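You operate a simulated robot arm through the tools that you are given. There is no shell and no other tool. Be economical: measure what you need, move in short steps, check, and stop when the job is done.

The job below is to be done with a simulated robot arm. You get a single attempt, and the scene is never put back.

## Task
Stop the jets and let the bath out, and mop up the splash on the ledge.
Fine: air button first; brown dial to LOW, tub lever to OPEN; lilac cloth back.

The check looks at the end state, three seconds after you hand in, the way a careful person would. Anything else that was tipped, shoved, dropped, spilled or broken makes it a failure. Flat cloth is picked up by pressing the open fingertips on it (5 to 10 N) and closing them slowly along it; thin cloth reads only 2 to 8 mm in the jaws.

## Robot
A 6-joint arm with a two-finger parallel gripper, fixed in place. Base frame: the origin is at the foot of the arm, x ahead of it, y to its left, z up. Readings come in mm, degrees, newtons and seconds.
With the tool pointing down near the work surface it reaches from about 100 to 540 mm from the base axis. Its first joint turns from -66.0 to 66.0 degrees. Payload 2.7 kg.
The tool frame sits at the grasp point between the pads (the TCP): z along the fingers, y along the line on which they close. The tips reach 23 mm beyond it. Largest opening 94 mm; finger width 38, thickness 10; the body of the gripper, 54 by 96 mm, starts 39 mm behind the TCP.
Orientation is that of the tool frame in the base frame, as [roll, pitch, yaw] about the fixed x, y, z axes, in that order (R = Rz(yaw) Ry(pitch) Rx(roll)). With the fingers straight down and closing along the base's y, the tool's x points along the base's -x, its y along +y and its z along -z.

## Interface
- The arm moves only by the tool arm_command. Its argument "steps" is a list of rows, each a list of 7 numbers: the shift along the tool's x, y, z in units of 40 mm (1.0 is 40 mm), then the turn, a rotation vector about the tool's x, y, z in units of 6 degrees (1.0 is 6 degrees), then the closure, from 0 (fully open) to 1 (shut). In form: [[x, y, z, ax, ay, az, jaw], ...]. A call has 1 to 12 rows; each row shifts and turns the commanded pose from where the row before left it, along the tool's axes as they then stand. A call with a number of a shift or a turn outside -1 to 1 is refused whole. Rows are played at 5 a second. More than 50 mm and 8.6 degrees between two rows, or a gripper value outside its range, and nothing of the call is played. A pose out of reach is approached as far as the arm can. The call stops where the force on the tool passes 40 N (or 10 N more than at its start, if that is more) or the arm is blocked; 0.2 s more then pass. Each finger travels about 45 mm/s and halts on what it meets, pressing with about 41 N; the grip force reading is that of the motor and also rises with nothing between the fingers. The clock runs only during rows and for 0.2 s after the last one: add rows that do not move to give the fingers time. The reply holds the time, the measured pose of the TCP, the force on the tool along the base axes, the opening and the grip force, in the units named above and with some noise.
- Cameras (640 x 400 px; columns grow to the right, rows downward): "scene" is fixed at [60, -447.3, 1371.7]; the picture's right is [0.79, -0.61, 0.00], its down [-0.53, -0.68, -0.50] and it looks along [0.31, 0.40, -0.87] (base axes); focal length 277 px, centre (320, 200). "wrist" rides on the gripper at [-39, 0, -44] in the tool frame; the picture's right is [0.00, -1.00, 0.00], its down [0.97, 0.00, -0.24] and it looks along [0.24, 0.00, 0.97] (tool axes); focal length 218 px, centre (320, 200).
- camera(camera): a new picture of that camera. No time passes.
- measure_at(camera, pixels): there is no depth. For up to 12 entries [column, row, z] of the newest picture of that camera ("zoom" is the newest enlarged one), the place [x, y] in the base frame at which the ray of that pixel passes the height z, good to about 2 mm. No time passes.
- enlarge(camera, box): a new picture of the part [left, top, right, bottom] of that camera's present view, enlarged. No time passes.
- close_job(): hands the job in; it is judged then, once.

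Work in short steps. Measure before you move; look again where a grasp or a placing could have gone wrong, and mend it. You have 80 turns and 34 pictures in all, those below and enlarged ones among them. Open the gripper and draw the arm clear of the work before you hand the job in, unless the task says otherwise; then end with one line.

The tools are called after "Emit:" by a JSON object that holds its "name" and its "arguments". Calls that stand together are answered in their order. arm_command: Moves the arm, as the interface text tells. Its arguments: {"type":"object","properties":{"steps":{"type":"array"}},"required":["steps"]} The other tools are called the same way: camera (camera) takes a picture; measure_at (camera, pixels) gives the place at which the rays of pixels pass given heights; enlarge (camera, box) takes an enlarged picture of a part of a camera's view; close_job () hands the job in.

At the start:

```text
time_s: 0.0
ee_pos: [452.6, 165.0, 857.2]
orientation: [180.0, -0.1, 180.0]
wrist_force: [0.2, 0.1, -0.4]
finger_gap: 94.0
grip_force: 0.0
```

scene: 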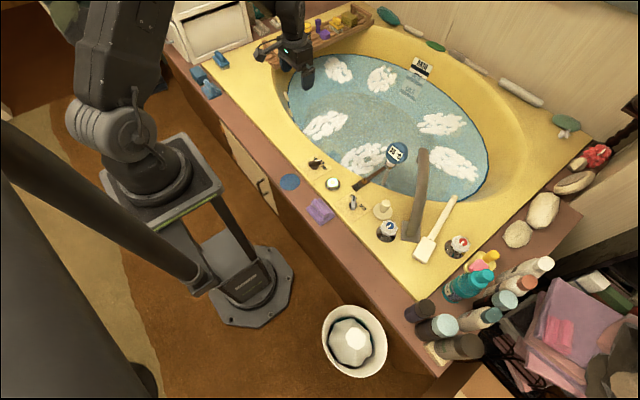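
wrist: 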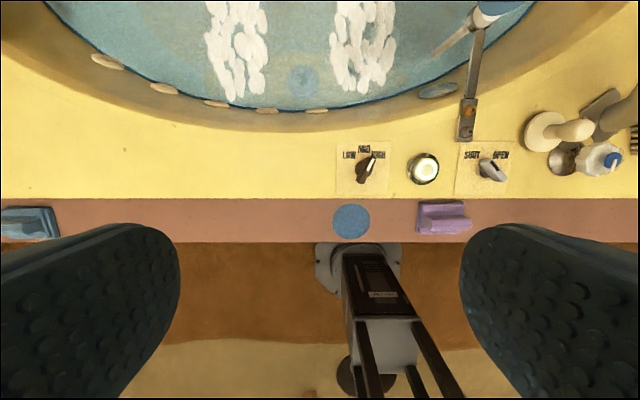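

The wrist view shows the LOW/MED/HIGH dial near (366,168), the air button near (423,168), the SHUT/OPEN lever near (491,168), the blue splash near (351,221) and the lilac cloth near (443,217). I'll enlarge both views for detail.

Emit:
{"name": "enlarge", "arguments": {"camera": "wrist", "box": [320, 120, 540, 258]}}

Emit:
{"name": "enlarge", "arguments": {"camera": "scene", "box": [260, 130, 420, 230]}}

Emit:
{"name": "measure_at", "arguments": {"camera": "wrist", "pixels": [[351, 221, 470], [335, 221, 470], [351, 204, 470], [351, 239, 470], [417, 217, 470], [470, 217, 470], [443, 201, 470], [443, 234, 470], [423, 168, 480], [362, 172, 480], [491, 168, 480], [351, 198, 470]]}}

```text
2.90 times, centred on (430, 189) of wrist
```

zoom: 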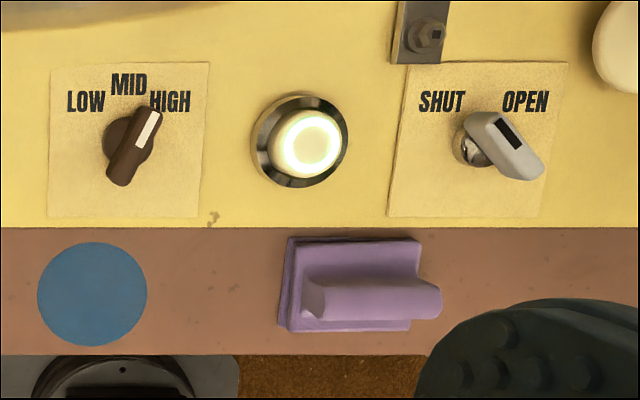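

```text
4.00 times, centred on (340, 180) of scene
```

zoom: 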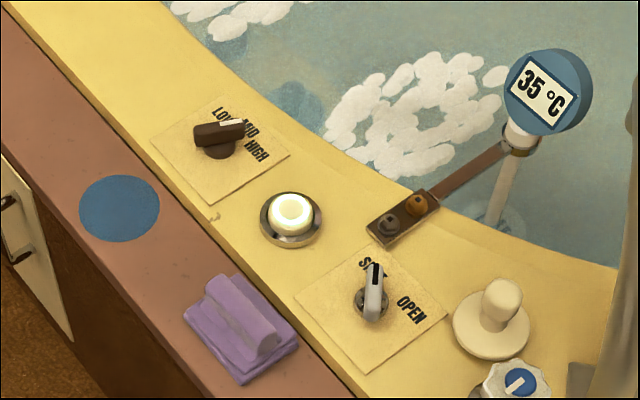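

```text
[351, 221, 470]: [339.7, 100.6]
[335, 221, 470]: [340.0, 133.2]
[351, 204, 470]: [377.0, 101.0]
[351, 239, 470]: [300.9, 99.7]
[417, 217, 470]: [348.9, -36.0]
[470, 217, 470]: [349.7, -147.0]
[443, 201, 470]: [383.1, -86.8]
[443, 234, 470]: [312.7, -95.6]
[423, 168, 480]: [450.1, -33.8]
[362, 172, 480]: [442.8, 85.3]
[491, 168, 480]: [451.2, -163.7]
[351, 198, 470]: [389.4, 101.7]
```

I need heights, so I'll intersect rays from the two cameras for the dial handle, button, lever and cloth ridge.

Emit:
{"name": "measure_at", "arguments": {"camera": "scene", "pixels": [[308.75, 164.25, 480], [308.75, 164.25, 520], [320.75, 162, 480], [320.75, 162, 520], [333, 183, 480], [333, 183, 520], [353.75, 196.5, 480], [353.75, 196.5, 520], [353.25, 208.5, 480], [353.25, 208.5, 520], [312.5, 200, 480], [327, 215.5, 480]]}}

Emit:
{"name": "measure_at", "arguments": {"camera": "wrist", "pixels": [[371.7, 158.6, 480], [371.7, 158.6, 520], [360.7, 181, 480], [360.7, 181, 520], [427, 169, 480], [427, 169, 520], [487, 161, 480], [487, 161, 520], [504.5, 179, 480], [504.5, 179, 520], [427.6, 223, 480], [471, 221.7, 480]]}}

Emit:
{"name": "measure_at", "arguments": {"camera": "zoom", "pixels": [[219, 155, 470], [291, 224, 470], [372, 303, 470], [119, 208, 470], [215, 280, 510], [265, 348, 510], [185, 320, 470], [243, 384, 470], [298, 345, 470], [225, 290, 470]]}}

```text
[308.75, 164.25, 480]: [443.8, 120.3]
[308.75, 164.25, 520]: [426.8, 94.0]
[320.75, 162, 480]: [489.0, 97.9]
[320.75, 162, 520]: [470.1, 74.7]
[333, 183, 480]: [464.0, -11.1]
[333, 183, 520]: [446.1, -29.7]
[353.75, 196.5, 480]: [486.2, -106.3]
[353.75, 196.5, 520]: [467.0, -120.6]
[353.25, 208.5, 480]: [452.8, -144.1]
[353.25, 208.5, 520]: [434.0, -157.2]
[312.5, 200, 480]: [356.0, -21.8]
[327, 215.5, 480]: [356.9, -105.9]
```

```text
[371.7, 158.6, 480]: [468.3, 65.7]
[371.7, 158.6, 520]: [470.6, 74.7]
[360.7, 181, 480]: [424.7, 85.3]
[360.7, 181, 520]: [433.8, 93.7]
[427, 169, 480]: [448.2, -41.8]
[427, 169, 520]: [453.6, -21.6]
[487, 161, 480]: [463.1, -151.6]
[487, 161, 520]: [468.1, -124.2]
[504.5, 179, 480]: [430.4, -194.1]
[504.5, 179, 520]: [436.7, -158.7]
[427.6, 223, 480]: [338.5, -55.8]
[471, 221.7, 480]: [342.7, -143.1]
```

```text
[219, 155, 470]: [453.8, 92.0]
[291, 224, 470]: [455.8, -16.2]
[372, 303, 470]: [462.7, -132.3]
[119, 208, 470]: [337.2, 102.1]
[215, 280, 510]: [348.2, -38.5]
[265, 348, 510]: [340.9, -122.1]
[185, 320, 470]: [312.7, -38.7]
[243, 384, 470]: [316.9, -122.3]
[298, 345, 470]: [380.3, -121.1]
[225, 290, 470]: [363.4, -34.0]
```

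By triangulation the dial bar is at (450,84,520) pointing about −25°, the lever bar at (451,−139,522) pointing about +48° (SHUT), the button top at (451,−25,~511), and the cloth ridge at x≈345, y −38..−120. I'll measure the label directions, then close the jaws and go above the button.

Emit:
{"name": "measure_at", "arguments": {"camera": "wrist", "pixels": [[349.6, 154.8, 472], [364.4, 149, 472], [378.6, 154.8, 472], [472, 155, 472], [501, 155, 472], [337, 168, 472], [390, 168, 472], [454, 168, 472], [510, 168, 472], [342, 198, 472]]}}

Emit:
{"name": "arm_command", "arguments": {"steps": [[0, -0.7875, 0.9, 0, 0, 0, 1], [0, -0.7875, 0.9, 0, 0, 0, 1], [0, -0.7875, 0.9, 0, 0, 0, 1], [0, -0.7875, 0.9, 0, 0, 0, 1], [0, -0.7875, 0.9, 0, 0, 0, 1], [0, -0.7875, 0.9, 0, 0, 0, 1], [0, 0, 1, 0, 0, 0, 1], [0, 0, 0.8, 0, 0, 0, 1], [0, 0, 0, 0, 0, 0, 1], [0, 0, 0, 0, 0, 0, 1]]}}

```text
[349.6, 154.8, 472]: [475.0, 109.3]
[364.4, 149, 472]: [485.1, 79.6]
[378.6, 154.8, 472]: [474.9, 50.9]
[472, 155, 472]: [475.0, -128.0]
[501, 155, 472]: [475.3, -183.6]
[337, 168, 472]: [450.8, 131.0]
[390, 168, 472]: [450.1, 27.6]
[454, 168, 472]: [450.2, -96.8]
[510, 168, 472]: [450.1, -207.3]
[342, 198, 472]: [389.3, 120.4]
```

```text
time_s: 2.2
ee_pos: [451.5, -23.3, 570.7]
orientation: [180.0, 0.1, -179.9]
wrist_force: [-1.0, -0.1, 0.1]
finger_gap: 0.3
grip_force: 41.0
```

The panel plate appears to be at z≈490, since that makes both plate centres agree with the handles. The tips are at z≈548 above the button, so I descend close to its top and then press in small steps.

Emit:
{"name": "arm_command", "arguments": {"steps": [[0, -0.04, 0.4, 0, 0, 0, 1], [0, 0, 0.3, 0, 0, 0, 1], [0, 0, 0, 0, 0, 0, 1]]}}

Emit:
{"name": "camera", "arguments": {"camera": "wrist"}}

```text
time_s: 3.0
ee_pos: [452.7, -24.9, 542.8]
orientation: [-180.0, 0.0, -180.0]
wrist_force: [0.5, -0.2, 0.8]
finger_gap: 0.0
grip_force: 41.3
```

```text
29 pictures are left
```

wrist: 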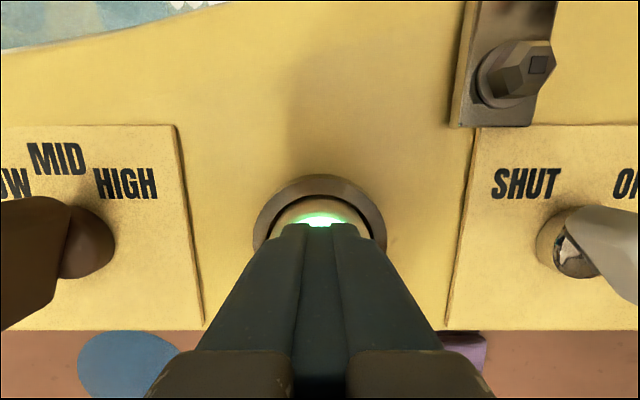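

The closed tips are centred over the button. I press down in 2 mm steps, watching the force.

Emit:
{"name": "arm_command", "arguments": {"steps": [[0, 0, 0.1, 0, 0, 0, 1], [0, 0, 0.1, 0, 0, 0, 1], [0, 0, 0.05, 0, 0, 0, 1], [0, 0, 0.05, 0, 0, 0, 1], [0, 0, 0.05, 0, 0, 0, 1]]}}

```text
time_s: 4.2
ee_pos: [453.2, -25.7, 528.2]
orientation: [-180.0, 0.1, 180.0]
wrist_force: [0.0, 0.9, 5.0]
finger_gap: 0.0
grip_force: 40.9
```

There is contact, with 5 N at tip z≈505. I press a bit more and check the light.

Emit:
{"name": "arm_command", "arguments": {"steps": [[0, 0, 0.05, 0, 0, 0, 1], [0, 0, 0.05, 0, 0, 0, 1], [0, 0, 0, 0, 0, 0, 1]]}}

Emit:
{"name": "enlarge", "arguments": {"camera": "scene", "box": [260, 130, 420, 230]}}

```text
time_s: 5.1
ee_pos: [453.5, -24.5, 525.2]
orientation: [179.9, -0.1, 180.0]
wrist_force: [-11.7, 1.2, 26.2]
finger_gap: 0.0
grip_force: 40.7
stopped in row 3: the force on the tool passed its limit (the readings are from after the stop); the commanded pose is now the measured one
```

```text
4.00 times, centred on (340, 180) of scene
```

zoom: 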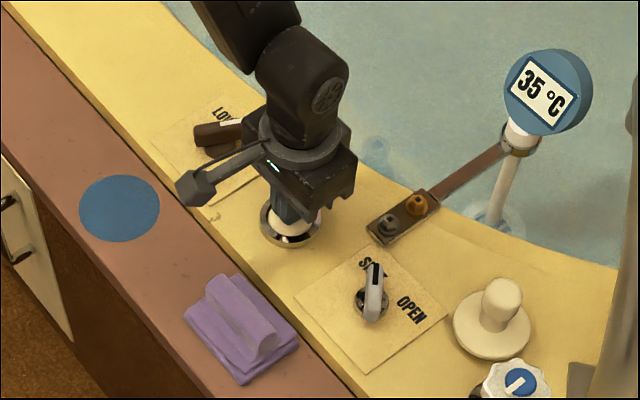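

The button bottomed out and the foam over the bath seems gone. I lift 100 mm and move toward the dial, opening partly to about 50 mm.

Emit:
{"name": "arm_command", "arguments": {"steps": [[0, 0, -0.5, 0, 0, 0, 1], [0, 0, -1, 0, 0, 0, 1], [0, 0, -1, 0, 0, 0, 0.45], [0.08, 0.9, 0, 0, 0, 0, 0.45], [0, 0.9, 0, 0, 0, 0.8, 0.45], [0, 0.9, 0, 0, 0, 0.8, 0.45], [0, 0, 0, 0, 0, 0.8, 0.45], [0, 0, 0, 0, 0, 0.8, 0.45], [0, 0, 0, 0, 0, 0.97, 0.45], [0, 0, 0, 0, 0, 0, 0.45]]}}

Emit:
{"name": "camera", "arguments": {"camera": "wrist"}}

Emit:
{"name": "enlarge", "arguments": {"camera": "scene", "box": [260, 130, 420, 230]}}

```text
time_s: 7.3
ee_pos: [453.1, 83.3, 625.2]
orientation: [180.0, -0.1, 154.8]
wrist_force: [1.1, -0.4, 0.3]
finger_gap: 51.6
grip_force: 0.0
```

```text
27 pictures are left
```

wrist: 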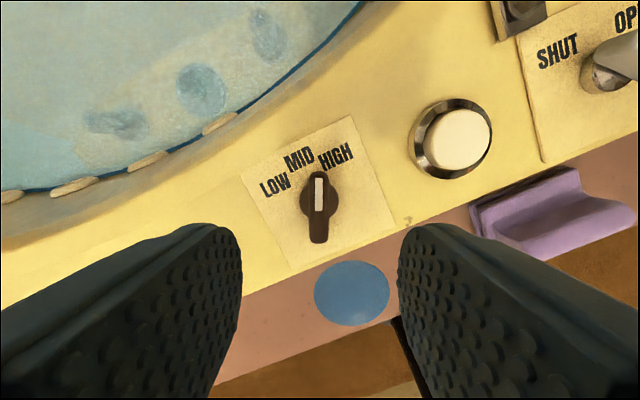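

```text
4.00 times, centred on (340, 180) of scene
```

zoom: 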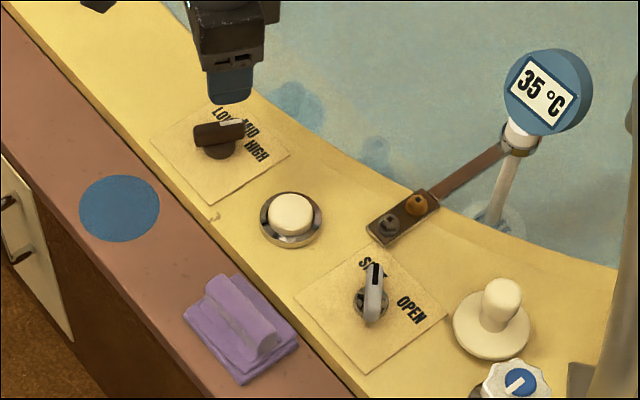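

The button light is off and the foam has stopped. The dial bar is now vertical in the wrist view (column 318, rows 172–242), so I'll measure it.

Emit:
{"name": "measure_at", "arguments": {"camera": "wrist", "pixels": [[318, 173, 520], [318, 240, 520], [319, 207, 520], [274, 186, 490], [299, 158, 490], [336, 155, 490], [331, 213, 500]]}}

```text
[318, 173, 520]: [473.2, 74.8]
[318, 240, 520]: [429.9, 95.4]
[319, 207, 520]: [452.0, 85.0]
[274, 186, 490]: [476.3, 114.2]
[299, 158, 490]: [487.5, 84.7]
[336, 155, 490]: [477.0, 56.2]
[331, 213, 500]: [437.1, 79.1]
```

The dial axis is about (451.5,85). I descend straight to TCP z≈526 and close gently on the bar.

Emit:
{"name": "arm_command", "arguments": {"steps": [[0.05, 0.03, 0.9, 0, 0, 0, 0.45], [0, 0, 0.9, 0, 0, 0, 0.45], [0, 0, 0.45, 0, 0, 0, 0.45], [0, 0, 0.22, 0, 0, 0, 0.45], [0, 0, 0, 0, 0, 0, 0.45], [0, 0, 0, 0, 0, 0, 0.7], [0, 0, 0, 0, 0, 0, 0.9], [0, 0, 0, 0, 0, 0, 0.9], [0, 0, 0, 0, 0, 0, 0.9]]}}

Emit:
{"name": "camera", "arguments": {"camera": "wrist"}}

```text
time_s: 9.3
ee_pos: [450.6, 84.7, 526.9]
orientation: [-179.9, -0.2, 154.9]
wrist_force: [-2.2, -19.7, 7.6]
finger_gap: 31.8
grip_force: 44.7
```

```text
25 pictures are left
```

wrist: 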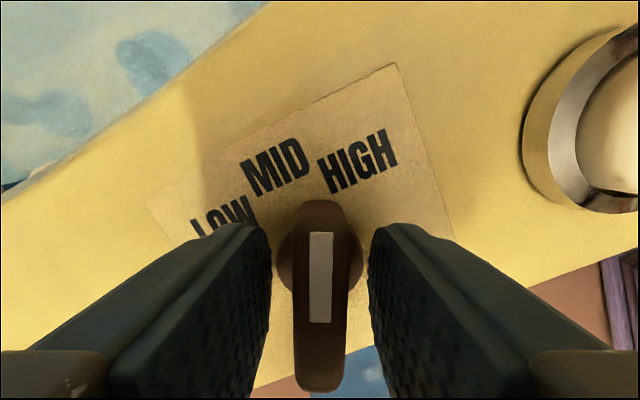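

The gap of 31.8 mm and the picture show the tips closed on the round skirt under the bar. I'll open, rise 7 mm and close on the bar itself.

Emit:
{"name": "arm_command", "arguments": {"steps": [[0, 0, 0, 0, 0, 0, 0.5], [0, 0, 0, 0, 0, 0, 0.5], [0, 0, -0.18, 0, 0, 0, 0.5], [0, 0, 0, 0, 0, 0, 0.5], [0, 0, 0, 0, 0, 0, 0.7], [0, 0, 0, 0, 0, 0, 0.85], [0, 0, 0, 0, 0, 0, 0.9], [0, 0, 0, 0, 0, 0, 0.9], [0, 0, 0, 0, 0, 0, 0.9]]}}

```text
time_s: 11.3
ee_pos: [451.1, 83.4, 533.7]
orientation: [-179.9, 0.0, 155.0]
wrist_force: [-3.9, -21.9, 11.7]
finger_gap: 13.8
grip_force: 45.4
```

It now grips the bar at 13.8 mm. I ease the side load with a 1.5 mm shift, then turn 48° counter-clockwise and check.

Emit:
{"name": "arm_command", "arguments": {"steps": [[0, -0.04, 0, 0, 0, 0, 0.9], [0, 0, 0, 0, 0, -1, 0.9], [0, 0, 0, 0, 0, -1, 0.9], [0, 0, 0, 0, 0, -1, 0.9], [0, 0, 0, 0, 0, -1, 0.9], [0, 0, 0, 0, 0, -1, 0.9], [0, 0, 0, 0, 0, -1, 0.9], [0, 0, 0, 0, 0, -1, 0.9], [0, 0, 0, 0, 0, -1, 0.9]]}}

Emit:
{"name": "camera", "arguments": {"camera": "wrist"}}

```text
time_s: 13.3
ee_pos: [451.2, 84.9, 533.9]
orientation: [-179.9, 0.1, -159.9]
wrist_force: [-7.5, -1.4, 7.1]
finger_gap: 13.8
grip_force: 44.6
stopped in row 9: the force on the tool passed its limit (the readings are from after the stop); the commanded pose is now the measured one
```

```text
24 pictures are left
```

wrist: 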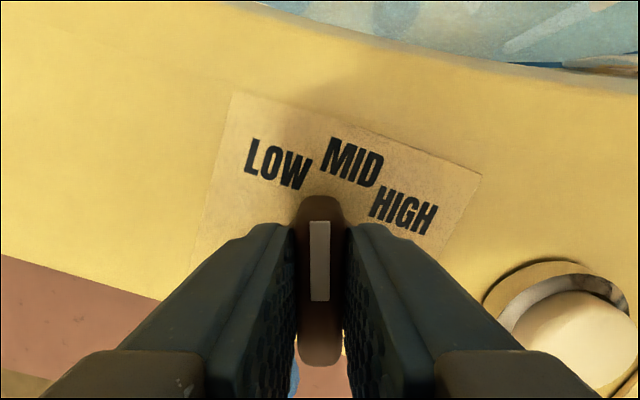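

It stopped at +20° on force, and the start was −25° for HIGH, so LOW is probably near +25° with a stop there. I'll open, regrip to relieve stress, and see where the bar sits.

Emit:
{"name": "arm_command", "arguments": {"steps": [[0, 0, 0, 0, 0, 0, 0.5], [0, 0, 0, 0, 0, 0, 0.5], [0, 0, -1, 0, 0, 0, 0.5], [0, 0, -1, 0, 0, 0, 0.5], [0, 0, 0, 0, 0, 0, 0.5]]}}

Emit:
{"name": "camera", "arguments": {"camera": "wrist"}}

```text
time_s: 14.5
ee_pos: [449.9, 87.5, 614.0]
orientation: [-179.9, 0.1, -159.9]
wrist_force: [-0.2, 0.3, 0.8]
finger_gap: 47.0
grip_force: 0.2
```

```text
23 pictures are left
```

wrist: 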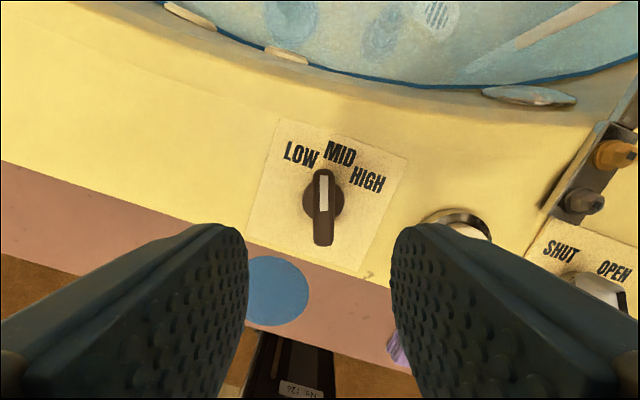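

The bar stands near +20° (column ~324), not clearly at LOW. I'll measure its ends to refine the axis before trying further.

Emit:
{"name": "measure_at", "arguments": {"camera": "wrist", "pixels": [[323.5, 171, 520], [323.5, 243, 520], [324, 207, 520], [324, 201, 497]]}}

```text
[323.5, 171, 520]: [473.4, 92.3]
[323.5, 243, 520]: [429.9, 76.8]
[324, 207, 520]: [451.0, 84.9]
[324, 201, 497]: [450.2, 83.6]
```

The axis is confirmed at (451.2,84.8), and the tool is ~3 mm off in its y. I correct that, regrip, and turn on in small steps.

Emit:
{"name": "arm_command", "arguments": {"steps": [[-0.01, -0.075, 0, 0, 0, 0, 0.5], [0, 0, 1, 0, 0, 0, 0.5], [0, 0, 1, 0, 0, 0, 0.5], [0, 0, 0, 0, 0, 0, 0.7], [0, 0, 0, 0, 0, 0, 0.85], [0, 0, 0, 0, 0, 0, 0.9], [0, 0, 0, 0, 0, 0, 0.9], [0, 0, 0, 0, 0, 0, 0.9]]}}

Emit:
{"name": "arm_command", "arguments": {"steps": [[0, 0, 0, 0, 0, -0.5, 0.9], [0, 0, 0, 0, 0, -0.5, 0.9], [0, 0, 0, 0, 0, -0.5, 0.9], [0, 0, 0, 0, 0, -0.5, 0.9]]}}

```text
time_s: 16.3
ee_pos: [452.6, 84.5, 534.2]
orientation: [-180.0, 0.2, -159.8]
wrist_force: [0.9, 18.8, -11.7]
finger_gap: 17.1
grip_force: 8.9
```

```text
time_s: 17.3
ee_pos: [453.3, 84.1, 533.7]
orientation: [-180.0, 0.1, -147.7]
wrist_force: [-0.3, 26.5, -7.4]
finger_gap: 19.4
grip_force: 11.1
```

The gap grew to 19.4 mm while the wrist turned, so it may be slipping. I look.

Emit:
{"name": "camera", "arguments": {"camera": "wrist"}}

```text
22 pictures are left
```

wrist: 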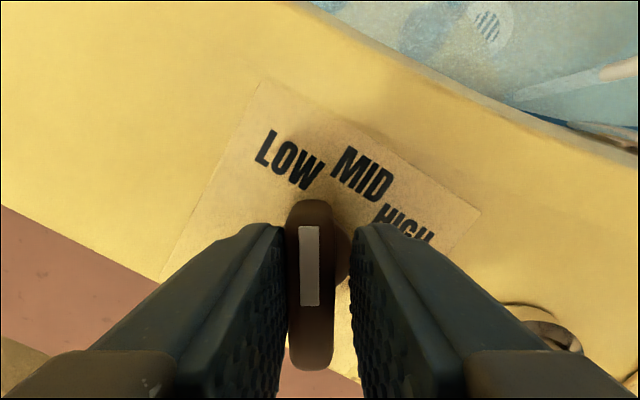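

The bar has followed to about +32° but sits ~3 mm toward the left finger, so I shift the tool +y and continue toward the LOW direction.

Emit:
{"name": "arm_command", "arguments": {"steps": [[0, 0.06, 0, 0, 0, 0, 0.9], [0, 0, 0, 0, 0, 0, 0.9], [0, 0, 0, 0, 0, 0, 0.9], [0, 0, 0, 0, 0, -0.5, 0.9], [0, 0, 0, 0, 0, -0.5, 0.9]]}}

```text
time_s: 18.5
ee_pos: [451.8, 84.2, 533.7]
orientation: [180.0, 0.1, -141.8]
wrist_force: [0.3, 19.2, 2.3]
finger_gap: 16.2
grip_force: 7.6
```

The load is easing. I keep going with another small shift and 6° of turn.

Emit:
{"name": "arm_command", "arguments": {"steps": [[0, 0.05, 0, 0, 0, 0, 0.95], [0, 0, 0, 0, 0, 0, 0.95], [0, 0, 0, 0, 0, -0.5, 0.95], [0, 0, 0, 0, 0, -0.5, 0.95], [0, 0, 0, 0, 0, 0, 0.95]]}}

Emit:
{"name": "camera", "arguments": {"camera": "wrist"}}

```text
time_s: 19.7
ee_pos: [450.9, 86.0, 534.5]
orientation: [-179.9, 0.1, -135.7]
wrist_force: [12.3, 1.5, -10.5]
finger_gap: 13.8
grip_force: 45.0
```

```text
21 pictures are left
```

wrist: 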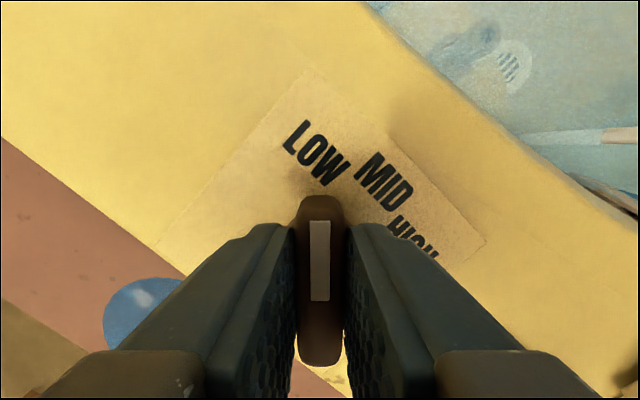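

The pointer is at ~+44°, aimed right at LOW (313,153). I nudge 3° more to match the label direction of 47°, then release and rise to check.

Emit:
{"name": "arm_command", "arguments": {"steps": [[0, 0, 0, 0, 0, -0.4, 0.95], [0, 0, 0, 0, 0, 0, 0.95]]}}

Emit:
{"name": "arm_command", "arguments": {"steps": [[0, 0, 0, 0, 0, 0, 0.5], [0, 0, 0, 0, 0, 0, 0.5], [0, 0, -1, 0, 0, 0, 0.5], [0, 0, -1, 0, 0, 0, 0.5], [0, 0, 0, 0, 0, 0, 0.5]]}}

Emit:
{"name": "camera", "arguments": {"camera": "wrist"}}

```text
time_s: 20.3
ee_pos: [450.7, 86.5, 534.4]
orientation: [-180.0, 0.0, -133.7]
wrist_force: [8.1, 3.4, -13.6]
finger_gap: 13.7
grip_force: 45.0
```

```text
time_s: 21.5
ee_pos: [452.0, 87.0, 614.0]
orientation: [179.9, 0.1, -133.4]
wrist_force: [0.1, -0.2, -0.1]
finger_gap: 47.2
grip_force: 0.1
```

```text
20 pictures are left
```

wrist: 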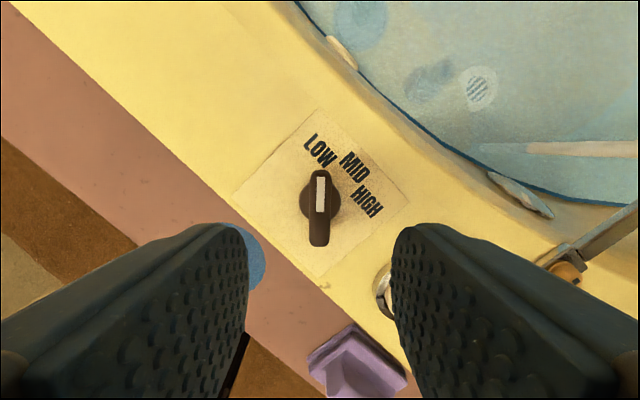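

The dial holds at LOW. The tool yaw of +46.6° matches the lever bar (~48°), so I translate to above the lever.

Emit:
{"name": "arm_command", "arguments": {"steps": [[0.827, -0.774, 0, 0, 0, 0, 0.5], [0.827, -0.774, 0, 0, 0, 0, 0.5], [0.827, -0.774, 0, 0, 0, 0, 0.5], [0.827, -0.774, 0, 0, 0, 0, 0.5], [0.827, -0.774, 0, 0, 0, 0, 0.5], [0, 0, 0, 0, 0, 0, 0.5], [0, 0, 0, 0, 0, 0, 0.5]]}}

Emit:
{"name": "camera", "arguments": {"camera": "wrist"}}

```text
time_s: 23.1
ee_pos: [444.8, -140.4, 614.2]
orientation: [-180.0, 0.1, -133.4]
wrist_force: [-0.2, 0.2, 0.6]
finger_gap: 47.0
grip_force: 0.1
```

```text
19 pictures are left
```

wrist: 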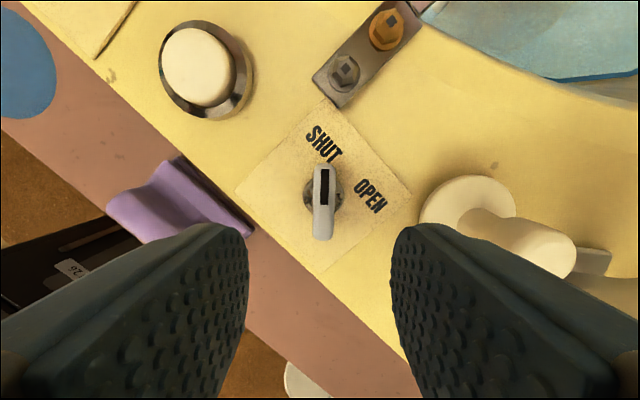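

The lever bar is at (323,202), pointing to SHUT. The cream knob at (470–575, 200–270) is near the right finger's path, so I measure both.

Emit:
{"name": "measure_at", "arguments": {"camera": "wrist", "pixels": [[324, 166, 522], [322, 238, 522], [323, 202, 522], [322, 195, 500], [324, 142, 490], [370, 196, 490], [462, 212, 490], [545, 250, 520], [545, 250, 545], [480, 250, 490]]}}

Emit:
{"name": "measure_at", "arguments": {"camera": "scene", "pixels": [[385.7, 203, 520], [385.7, 203, 545], [382.5, 211, 490]]}}

```text
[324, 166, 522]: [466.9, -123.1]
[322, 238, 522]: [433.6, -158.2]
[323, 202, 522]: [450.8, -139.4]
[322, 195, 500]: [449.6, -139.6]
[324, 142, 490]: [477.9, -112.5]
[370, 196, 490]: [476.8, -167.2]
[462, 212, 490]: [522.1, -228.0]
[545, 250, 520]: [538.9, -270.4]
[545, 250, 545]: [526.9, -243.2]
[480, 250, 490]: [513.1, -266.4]
```

```text
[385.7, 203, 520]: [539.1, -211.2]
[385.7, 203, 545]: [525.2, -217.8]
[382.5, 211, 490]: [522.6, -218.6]
```

The knob is over 110 mm away and clear. The bar should sit at pixel (320,208) for a centred grasp, so I shift 4 mm and 2 mm, descend to z≈534 and close.

Emit:
{"name": "arm_command", "arguments": {"steps": [[-0.1, -0.05, 0.5, 0, 0, 0, 0.5], [0, 0, 0.8, 0, 0, 0, 0.5], [0, 0, 0.7, 0, 0, 0, 0.5], [0, 0, 0, 0, 0, 0, 0.5], [0, 0, 0, 0, 0, 0, 0.75], [0, 0, 0, 0, 0, 0, 0.85], [0, 0, 0, 0, 0, 0, 0.9], [0, 0, 0, 0, 0, 0, 0.9], [0, 0, 0, 0, 0, 0, 0.9]]}}

Emit:
{"name": "camera", "arguments": {"camera": "wrist"}}

```text
time_s: 25.1
ee_pos: [451.1, -138.3, 536.0]
orientation: [180.0, 0.1, -133.7]
wrist_force: [3.3, -1.0, -5.6]
finger_gap: 14.0
grip_force: 44.4
```

```text
18 pictures are left
```

wrist: 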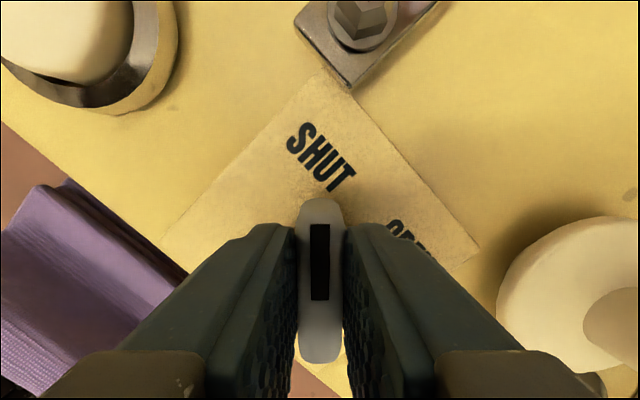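

The grip is good (14 mm, low side force). I turn clockwise in 4°-rows, checking along the way.

Emit:
{"name": "arm_command", "arguments": {"steps": [[0, 0, 0, 0, 0, 0.7, 0.9], [0, 0, 0, 0, 0, 0.7, 0.9], [0, 0, 0, 0, 0, 0.7, 0.9], [0, 0, 0, 0, 0, 0.7, 0.9], [0, 0, 0, 0, 0, 0.7, 0.9], [0, 0, 0, 0, 0, 0.7, 0.9], [0, 0, 0, 0, 0, 0.7, 0.9], [0, 0, 0, 0, 0, 0.7, 0.9], [0, 0, 0, 0, 0, 0.7, 0.9], [0, 0, 0, 0, 0, 0.7, 0.9]]}}

```text
time_s: 25.9
ee_pos: [451.7, -139.0, 535.1]
orientation: [179.8, 0.0, -146.6]
wrist_force: [-7.1, 3.1, 10.0]
finger_gap: 13.7
grip_force: 45.1
stopped in row 4: the force on the tool passed its limit (the readings are from after the stop); the commanded pose is now the measured one
```

It turned 13° and stopped on a force peak. I continue with slower 2.4° rows.

Emit:
{"name": "arm_command", "arguments": {"steps": [[0, 0, 0, 0, 0, 0.4, 0.9], [0, 0, 0, 0, 0, 0.4, 0.9], [0, 0, 0, 0, 0, 0.4, 0.9], [0, 0, 0, 0, 0, 0.4, 0.9], [0, 0, 0, 0, 0, 0.4, 0.9], [0, 0, 0, 0, 0, 0.4, 0.9], [0, 0, 0, 0, 0, 0.4, 0.9], [0, 0, 0, 0, 0, 0.4, 0.9], [0, 0, 0, 0, 0, 0.4, 0.9], [0, 0, 0, 0, 0, 0.4, 0.9]]}}

```text
time_s: 28.1
ee_pos: [453.4, -139.0, 535.9]
orientation: [179.8, -0.1, -170.6]
wrist_force: [-0.1, -22.2, -10.1]
finger_gap: 14.2
grip_force: 45.2
```

It is now at +9° with a −y load, so I ease 1.2 mm and keep turning.

Emit:
{"name": "arm_command", "arguments": {"steps": [[0, -0.04, 0, 0, 0, 0, 0.9], [0, 0, 0, 0, 0, 0.4, 0.9], [0, 0, 0, 0, 0, 0.4, 0.9], [0, 0, 0, 0, 0, 0.4, 0.9], [0, 0, 0, 0, 0, 0.4, 0.9], [0, 0, 0, 0, 0, 0.4, 0.9], [0, 0, 0, 0, 0, 0.4, 0.9], [0, 0, 0, 0, 0, 0.4, 0.9], [0, 0, 0, 0, 0, 0.4, 0.9], [0, 0, 0, 0, 0, 0.4, 0.9], [0, 0, 0, 0, 0, 0.4, 0.9]]}}

```text
time_s: 30.5
ee_pos: [453.0, -140.4, 535.2]
orientation: [-180.0, -0.1, 165.4]
wrist_force: [-8.5, -15.5, 21.1]
finger_gap: 13.8
grip_force: 45.5
```

It is at −15°. I ease the load again (−y and slightly up) and continue 24°.

Emit:
{"name": "arm_command", "arguments": {"steps": [[0, -0.03, -0.02, 0, 0, 0, 0.9], [0, 0, 0, 0, 0, 0.4, 0.9], [0, 0, 0, 0, 0, 0.4, 0.9], [0, 0, 0, 0, 0, 0.4, 0.9], [0, 0, 0, 0, 0, 0.4, 0.9], [0, 0, 0, 0, 0, 0.4, 0.9], [0, 0, 0, 0, 0, 0.4, 0.9], [0, 0, 0, 0, 0, 0.4, 0.9], [0, 0, 0, 0, 0, 0.4, 0.9], [0, 0, 0, 0, 0, 0.4, 0.9], [0, 0, 0, 0, 0, 0.4, 0.9]]}}

Emit:
{"name": "camera", "arguments": {"camera": "wrist"}}

```text
time_s: 32.9
ee_pos: [450.8, -140.8, 535.9]
orientation: [-179.9, -0.2, 141.4]
wrist_force: [-0.8, -22.6, -22.5]
finger_gap: 14.0
grip_force: 45.3
```

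```text
17 pictures are left
```

wrist: 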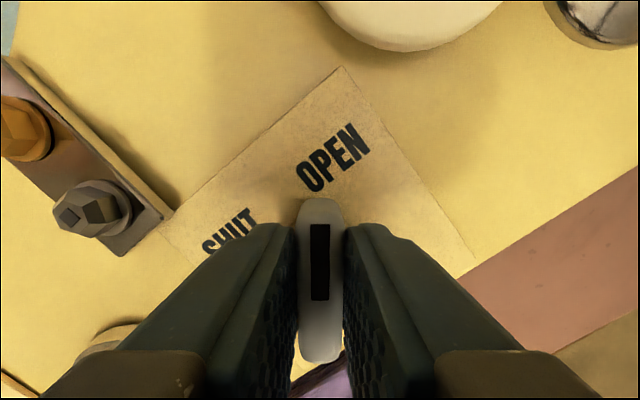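

It is at −39°, almost at OPEN (333,157). I turn ~7.5° more, then release and rise to check.

Emit:
{"name": "arm_command", "arguments": {"steps": [[0, -0.03, 0.01, 0, 0, 0, 0.9], [0, 0, 0, 0, 0, 0.4, 0.9], [0, 0, 0, 0, 0, 0.4, 0.9], [0, 0, 0, 0, 0, 0.45, 0.9], [0, 0, 0, 0, 0, 0, 0.9]]}}

Emit:
{"name": "arm_command", "arguments": {"steps": [[0, 0, 0, 0, 0, 0, 0.5], [0, 0, 0, 0, 0, 0, 0.5], [0, 0, -1, 0, 0, 0, 0.5], [0, 0, -1, 0, 0, 0, 0.5], [0, 0, 0, 0, 0, 0, 0.5]]}}

Emit:
{"name": "camera", "arguments": {"camera": "wrist"}}

```text
time_s: 34.1
ee_pos: [452.7, -142.0, 535.9]
orientation: [-179.9, -0.1, 134.1]
wrist_force: [4.2, -15.6, -13.3]
finger_gap: 14.0
grip_force: 44.9
```

```text
time_s: 35.3
ee_pos: [452.5, -143.2, 615.1]
orientation: [179.9, -0.2, 134.1]
wrist_force: [0.9, 0.0, 0.3]
finger_gap: 46.8
grip_force: 0.0
```

```text
16 pictures are left
```

wrist: 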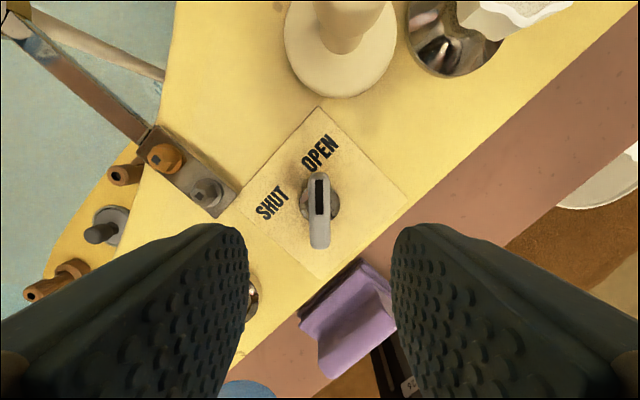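

The lever points at OPEN. Next the cloth: I turn the tool to yaw 90 so the fingers close along x, across the ridge, and move above it.

Emit:
{"name": "arm_command", "arguments": {"steps": [[0, 0, 0, 0, 0, 1, 0.45], [0, 0, 0, 0, 0, 1, 0.45], [0, 0, 0, 0, 0, 1, 0.45], [0, 0, 0, 0, 0, 1, 0.45], [0, 0, 0, 0, 0, 1, 0.45], [0, 0, 0, 0, 0, 1, 0.45], [0, 0, 0, 0, 0, 1, 0.45], [0, 0, 0, 0, 0, 0.35, 0.45], [0.525, -0.883, 0, 0, 0, 0, 0.45], [0.525, -0.883, 0, 0, 0, 0, 0.45], [0.525, -0.883, 0, 0, 0, 0, 0.45], [0, 0, 0, 0, 0, 0, 0.45]]}}

Emit:
{"name": "camera", "arguments": {"camera": "wrist"}}

Emit:
{"name": "enlarge", "arguments": {"camera": "scene", "box": [260, 150, 400, 237]}}

```text
time_s: 37.9
ee_pos: [346.1, -76.4, 617.4]
orientation: [-179.9, -0.1, 89.9]
wrist_force: [1.1, 0.8, -0.3]
finger_gap: 51.7
grip_force: 0.0
```

```text
15 pictures are left
```

wrist: 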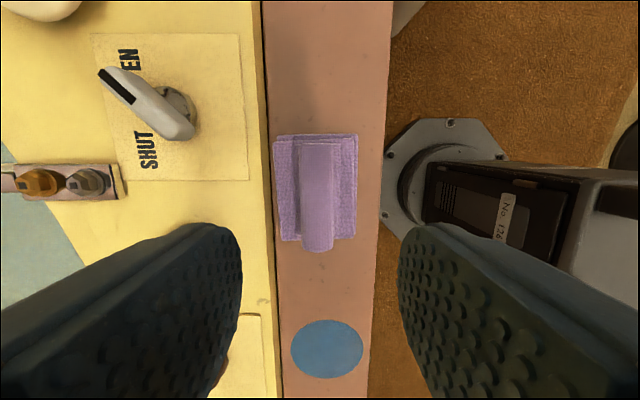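

```text
4.57 times, centred on (330, 194) of scene
```

zoom: 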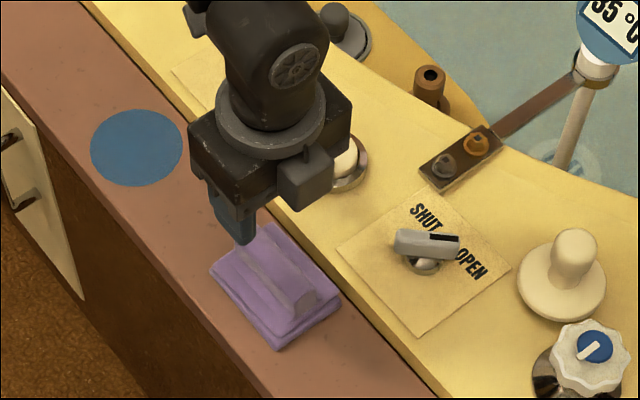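

The ridge is centred at column 319, rows 140–250. I measure the cloth outline, ridge and splash for heights and extents.

Emit:
{"name": "measure_at", "arguments": {"camera": "wrist", "pixels": [[275, 136, 474], [357, 134, 474], [357, 238, 474], [280, 240, 474], [319, 140, 505], [319, 248, 505], [327, 349, 470], [291, 349, 470], [364, 349, 470], [327, 321, 470], [327, 378, 470], [384, 200, 470]]}}

Emit:
{"name": "measure_at", "arguments": {"camera": "wrist", "pixels": [[269, 200, 470], [269, 200, 490], [301, 145, 505], [339, 145, 505]]}}

```text
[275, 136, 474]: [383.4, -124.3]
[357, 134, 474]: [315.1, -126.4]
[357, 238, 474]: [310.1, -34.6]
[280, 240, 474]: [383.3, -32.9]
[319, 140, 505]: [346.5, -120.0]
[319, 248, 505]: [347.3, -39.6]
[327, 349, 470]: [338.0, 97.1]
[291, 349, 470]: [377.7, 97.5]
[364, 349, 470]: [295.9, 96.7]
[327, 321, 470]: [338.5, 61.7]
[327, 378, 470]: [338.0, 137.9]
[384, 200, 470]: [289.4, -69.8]
```

```text
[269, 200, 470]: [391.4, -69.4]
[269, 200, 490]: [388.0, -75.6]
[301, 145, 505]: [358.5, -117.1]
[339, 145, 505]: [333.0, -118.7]
```

The cloth spans about 70×88 mm centred at (347,−80), with a ridge ~25 mm thick to z≈505. The splash is at (338,99), radius ~39, and the ledge spans x 289–390. I descend over the ridge and close slowly.

Emit:
{"name": "arm_command", "arguments": {"steps": [[-0.09, 0, 0.9, 0, 0, 0, 0.45], [0, 0, 0.9, 0, 0, 0, 0.45], [0, 0, 0.6, 0, 0, 0, 0.45], [0, 0, 0.3, 0, 0, 0, 0.45], [0, 0, 0, 0, 0, 0, 0.45]]}}

Emit:
{"name": "arm_command", "arguments": {"steps": [[0, 0, 0, 0, 0, 0, 0.55], [0, 0, 0, 0, 0, 0, 0.65], [0, 0, 0, 0, 0, 0, 0.75], [0, 0, 0, 0, 0, 0, 0.85], [0, 0, 0, 0, 0, 0, 0.95], [0, 0, 0, 0, 0, 0, 1], [0, 0, 0, 0, 0, 0, 1], [0, 0, 0, 0, 0, 0, 1]]}}

Emit:
{"name": "camera", "arguments": {"camera": "wrist"}}

```text
time_s: 39.0
ee_pos: [346.8, -82.3, 510.9]
orientation: [-179.7, -0.1, 89.8]
wrist_force: [-4.3, 1.1, 15.7]
finger_gap: 51.6
grip_force: 0.0
stopped in row 5: the force on the tool passed its limit (the readings are from after the stop); the commanded pose is now the measured one
```

```text
time_s: 40.8
ee_pos: [347.8, -81.7, 510.4]
orientation: [-180.0, -0.1, 89.9]
wrist_force: [1.8, -0.7, 27.3]
finger_gap: 23.4
grip_force: 41.1
```

```text
13 pictures are left
```

wrist: 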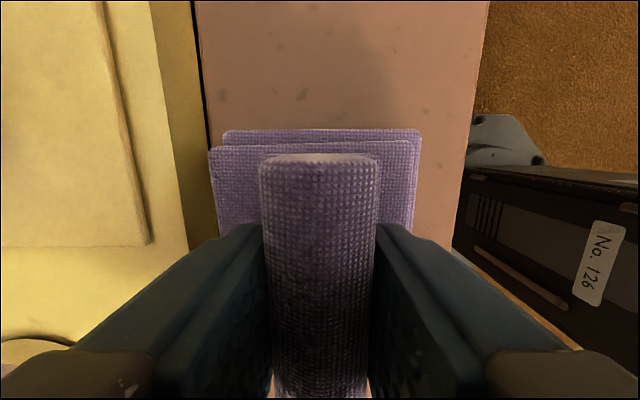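

The ridge is gripped (23.4 mm) with the tips resting on the folded layers. I lift 40 mm and check that it comes along.

Emit:
{"name": "arm_command", "arguments": {"steps": [[0, 0, -0.3, 0, 0, 0, 1], [0, 0, -0.7, 0, 0, 0, 1], [0, 0, 0, 0, 0, 0, 1]]}}

Emit:
{"name": "enlarge", "arguments": {"camera": "scene", "box": [250, 140, 410, 240]}}

```text
time_s: 41.6
ee_pos: [345.8, -80.9, 550.9]
orientation: [-179.8, -0.1, 89.9]
wrist_force: [0.1, 0.9, 0.2]
finger_gap: 23.2
grip_force: 41.2
```

```text
4.00 times, centred on (330, 190) of scene
```

zoom: 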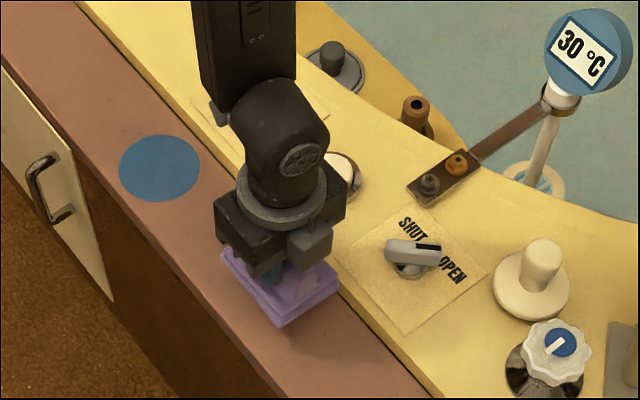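

The cloth is held. I carry it to y≈52 at the near edge of the splash and lower until contact.

Emit:
{"name": "arm_command", "arguments": {"steps": [[0.83, 0, 0, 0, 0, 0, 1], [0.83, 0, 0, 0, 0, 0, 1], [0.83, 0, 0, 0, 0, 0, 1], [0.83, 0, 0, 0, 0, 0, 1], [0, 0, 0.6, 0, 0, 0, 1], [0, 0, 0.3, 0, 0, 0, 1], [0, 0, 0.08, 0, 0, 0, 1], [0, 0, 0, 0, 0, 0, 1]]}}

```text
time_s: 43.4
ee_pos: [346.3, 52.9, 512.1]
orientation: [-179.8, -0.1, 90.0]
wrist_force: [0.3, -0.7, -0.1]
finger_gap: 23.4
grip_force: 41.1
```

No load yet, so I lower by 1 mm steps to a light press.

Emit:
{"name": "arm_command", "arguments": {"steps": [[0, 0, 0.03, 0, 0, 0, 1], [0, 0, 0.03, 0, 0, 0, 1], [0, 0, 0, 0, 0, 0, 1]]}}

```text
time_s: 44.1
ee_pos: [347.1, 51.7, 511.2]
orientation: [-179.7, -0.1, 89.8]
wrist_force: [-3.7, -0.6, 11.9]
finger_gap: 23.1
grip_force: 40.8
stopped in row 3: the force on the tool passed its limit (the readings are from after the stop); the commanded pose is now the measured one
```

There is contact at 12 N. I wipe along +y through the splash to y≈147 in short strokes.

Emit:
{"name": "arm_command", "arguments": {"steps": [[0.3, 0, 0, 0, 0, 0, 1], [0.4, 0, 0, 0, 0, 0, 1], [0.4, 0, 0, 0, 0, 0, 1], [0.4, 0, 0, 0, 0, 0, 1], [0.4, 0, 0, 0, 0, 0, 1], [0.4, 0, 0, 0, 0, 0, 1], [0, 0, 0, 0, 0, 0, 1]]}}

Emit:
{"name": "camera", "arguments": {"camera": "wrist"}}

```text
time_s: 45.7
ee_pos: [346.9, 144.7, 509.8]
orientation: [-179.7, -0.1, 89.8]
wrist_force: [0.6, -2.0, 9.4]
finger_gap: 23.2
grip_force: 41.1
```

```text
11 pictures are left
```

wrist: 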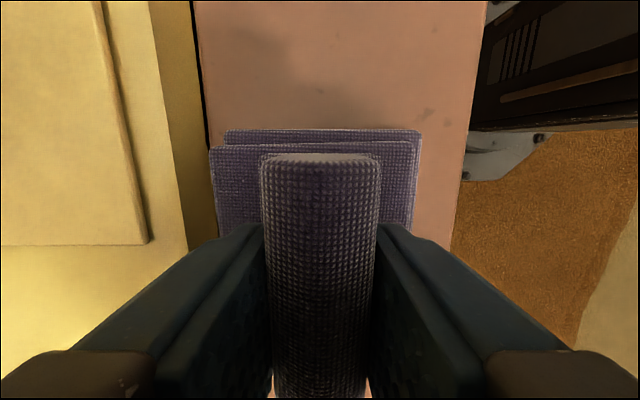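

The ledge behind the cloth looks clean already. To cover the outer edge, I shift 20 mm toward −x and wipe back in −y.

Emit:
{"name": "arm_command", "arguments": {"steps": [[0, -0.25, 0, 0, 0, 0, 1], [0, -0.25, 0, 0, 0, 0, 1], [-0.4, 0, 0, 0, 0, 0, 1], [-0.4, 0, 0, 0, 0, 0, 1], [-0.4, 0, 0, 0, 0, 0, 1], [-0.4, 0, 0, 0, 0, 0, 1], [-0.4, 0, 0, 0, 0, 0, 1], [-0.4, 0, 0, 0, 0, 0, 1], [0, 0.25, 0, 0, 0, 0, 1], [0, 0.25, 0, 0, 0, 0, 1], [0, 0, 0, 0, 0, 0, 1]]}}

Emit:
{"name": "enlarge", "arguments": {"camera": "scene", "box": [230, 120, 390, 220]}}

```text
time_s: 48.0
ee_pos: [346.0, 47.4, 510.6]
orientation: [-179.5, -0.2, 89.8]
wrist_force: [-4.4, -0.1, 13.4]
finger_gap: 23.0
grip_force: 40.9
stopped in row 11: the force on the tool passed its limit (the readings are from after the stop); the commanded pose is now the measured one
```

```text
4.00 times, centred on (310, 170) of scene
```

zoom: 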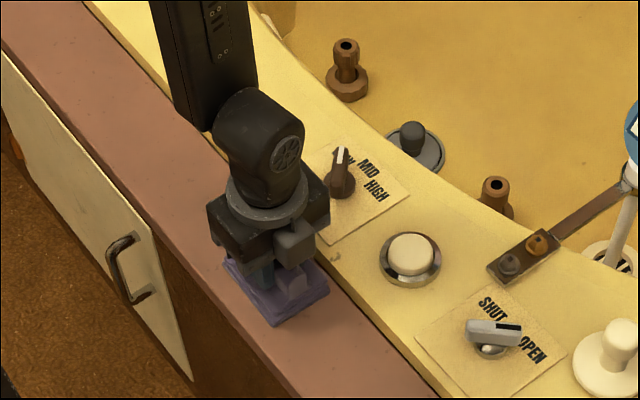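

The splash is gone from the visible ledge, and the bath has drained. I lift the cloth and carry it back over its place (y≈−82).

Emit:
{"name": "arm_command", "arguments": {"steps": [[0, 0, -0.5, 0, 0, 0, 1], [0, 0, -0.5, 0, 0, 0, 1], [-0.81, 0, 0, 0, 0, 0, 1], [-0.81, 0, 0, 0, 0, 0, 1], [-0.81, 0, 0, 0, 0, 0, 1], [-0.81, 0, 0, 0, 0, 0, 1], [0, 0, 0, 0, 0, 0, 1], [0, 0, 0, 0, 0, 0, 1]]}}

Emit:
{"name": "enlarge", "arguments": {"camera": "scene", "box": [230, 120, 390, 220]}}

```text
time_s: 49.8
ee_pos: [345.6, -80.8, 549.7]
orientation: [-179.4, -0.1, 89.8]
wrist_force: [0.5, -0.1, -0.2]
finger_gap: 23.2
grip_force: 40.7
```

```text
4.00 times, centred on (310, 170) of scene
```

zoom: 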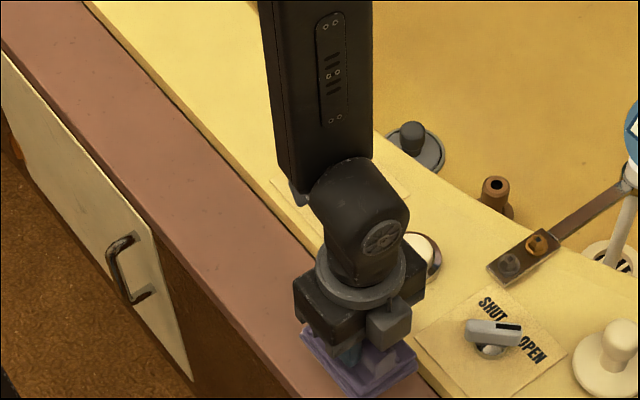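

The ledge is clean. I lower the cloth to its place with a 1.2 mm x correction.

Emit:
{"name": "arm_command", "arguments": {"steps": [[-0.02, 0.03, 0.5, 0, 0, 0, 1], [0, 0, 0.4, 0, 0, 0, 1], [0, 0, 0.05, 0, 0, 0, 1], [0, 0, 0.03, 0, 0, 0, 1], [0, 0, 0, 0, 0, 0, 1]]}}

```text
time_s: 51.0
ee_pos: [345.1, -81.6, 511.1]
orientation: [-179.4, 0.0, 89.8]
wrist_force: [-0.6, 0.4, 0.3]
finger_gap: 23.0
grip_force: 40.6
```

It is just above contact. I nudge +1.5 mm in x and 1 mm down, open the fingers slowly, and rise straight up.

Emit:
{"name": "arm_command", "arguments": {"steps": [[0, 0.04, 0, 0, 0, 0, 1], [0, 0, 0.025, 0, 0, 0, 1], [0, 0, 0, 0, 0, 0, 0.7], [0, 0, 0, 0, 0, 0, 0.55], [0, 0, 0, 0, 0, 0, 0.45], [0, 0, 0, 0, 0, 0, 0.45]]}}

Emit:
{"name": "arm_command", "arguments": {"steps": [[0, 0, -0.3, 0, 0, 0, 0.45], [0, 0, -1, 0, 0, 0, 0.45], [0, 0, -1, 0, 0, 0, 0.45], [0, 0, -1, 0, 0, 0, 0.45], [0, 0, -1, 0, 0, 0, 0.45], [0, 0, -1, 0, 0, 0, 0], [0, 0, 0, 0, 0, 0, 0]]}}

Emit:
{"name": "camera", "arguments": {"camera": "wrist"}}

Emit:
{"name": "camera", "arguments": {"camera": "scene"}}

```text
time_s: 52.0
ee_pos: [347.5, -82.0, 512.0]
orientation: [-179.2, -0.1, 89.8]
wrist_force: [-4.8, -0.6, 15.8]
finger_gap: 39.8
grip_force: 0.0
stopped in row 4: the force on the tool passed its limit (the readings are from after the stop); the commanded pose is now the measured one
```

```text
time_s: 53.6
ee_pos: [347.6, -83.5, 721.6]
orientation: [-179.2, -0.1, 89.9]
wrist_force: [1.2, 0.3, -0.9]
finger_gap: 93.7
grip_force: 0.0
```

```text
8 pictures are left
```

wrist: 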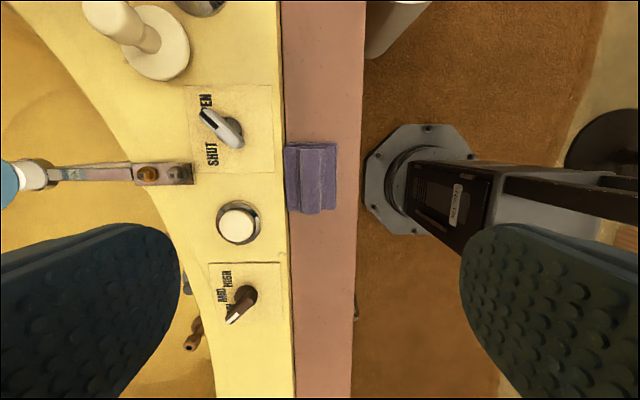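

```text
7 pictures are left
```

scene: 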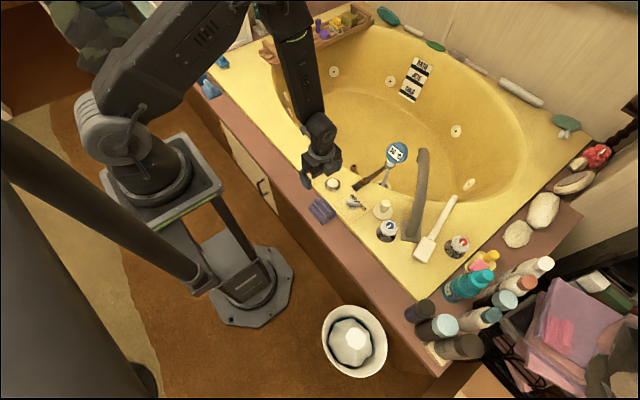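

All looks right. I verify the cloth position and enlarge the sign at (415,78) and the dial.

Emit:
{"name": "measure_at", "arguments": {"camera": "wrist", "pixels": [[285, 146, 474], [336, 144, 474], [336, 209, 474], [289, 211, 474]]}}

Emit:
{"name": "enlarge", "arguments": {"camera": "scene", "box": [375, 45, 455, 110]}}

Emit:
{"name": "enlarge", "arguments": {"camera": "wrist", "box": [170, 70, 380, 340]}}

```text
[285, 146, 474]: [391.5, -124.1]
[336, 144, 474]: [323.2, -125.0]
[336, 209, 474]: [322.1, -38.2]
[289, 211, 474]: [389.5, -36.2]
```

```text
6.15 times, centred on (415, 78) of scene
```

zoom: 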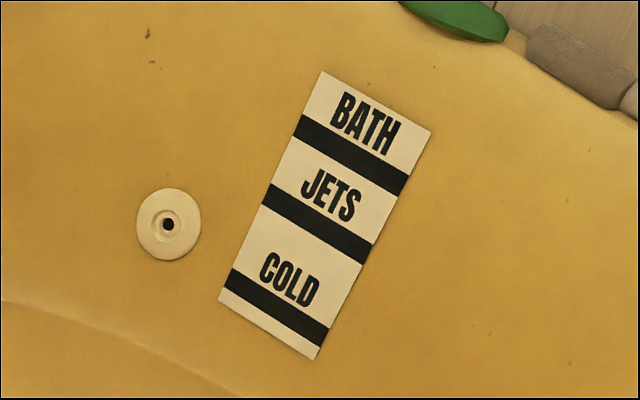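

```text
1.48 times, centred on (275, 205) of wrist
```

zoom: 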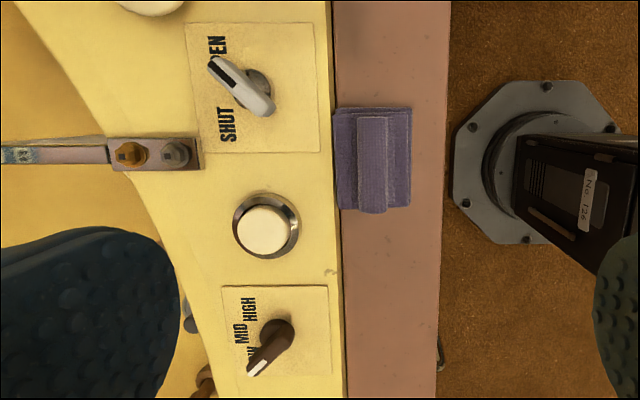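

The button is off, the dial is at LOW, the lever is at OPEN, the bath is empty, the ledge is dry, and the cloth is back within ~8 mm. The gripper is open and 250 mm clear, so I hand in.

Emit:
{"name": "close_job", "arguments": {}}

```text
The job is handed in.
```

The jets are off, the dial is at LOW, the lever is at OPEN with the bath drained, and the splash is mopped; the lilac cloth is back about 8 mm off its original spot, up against the tub edge.
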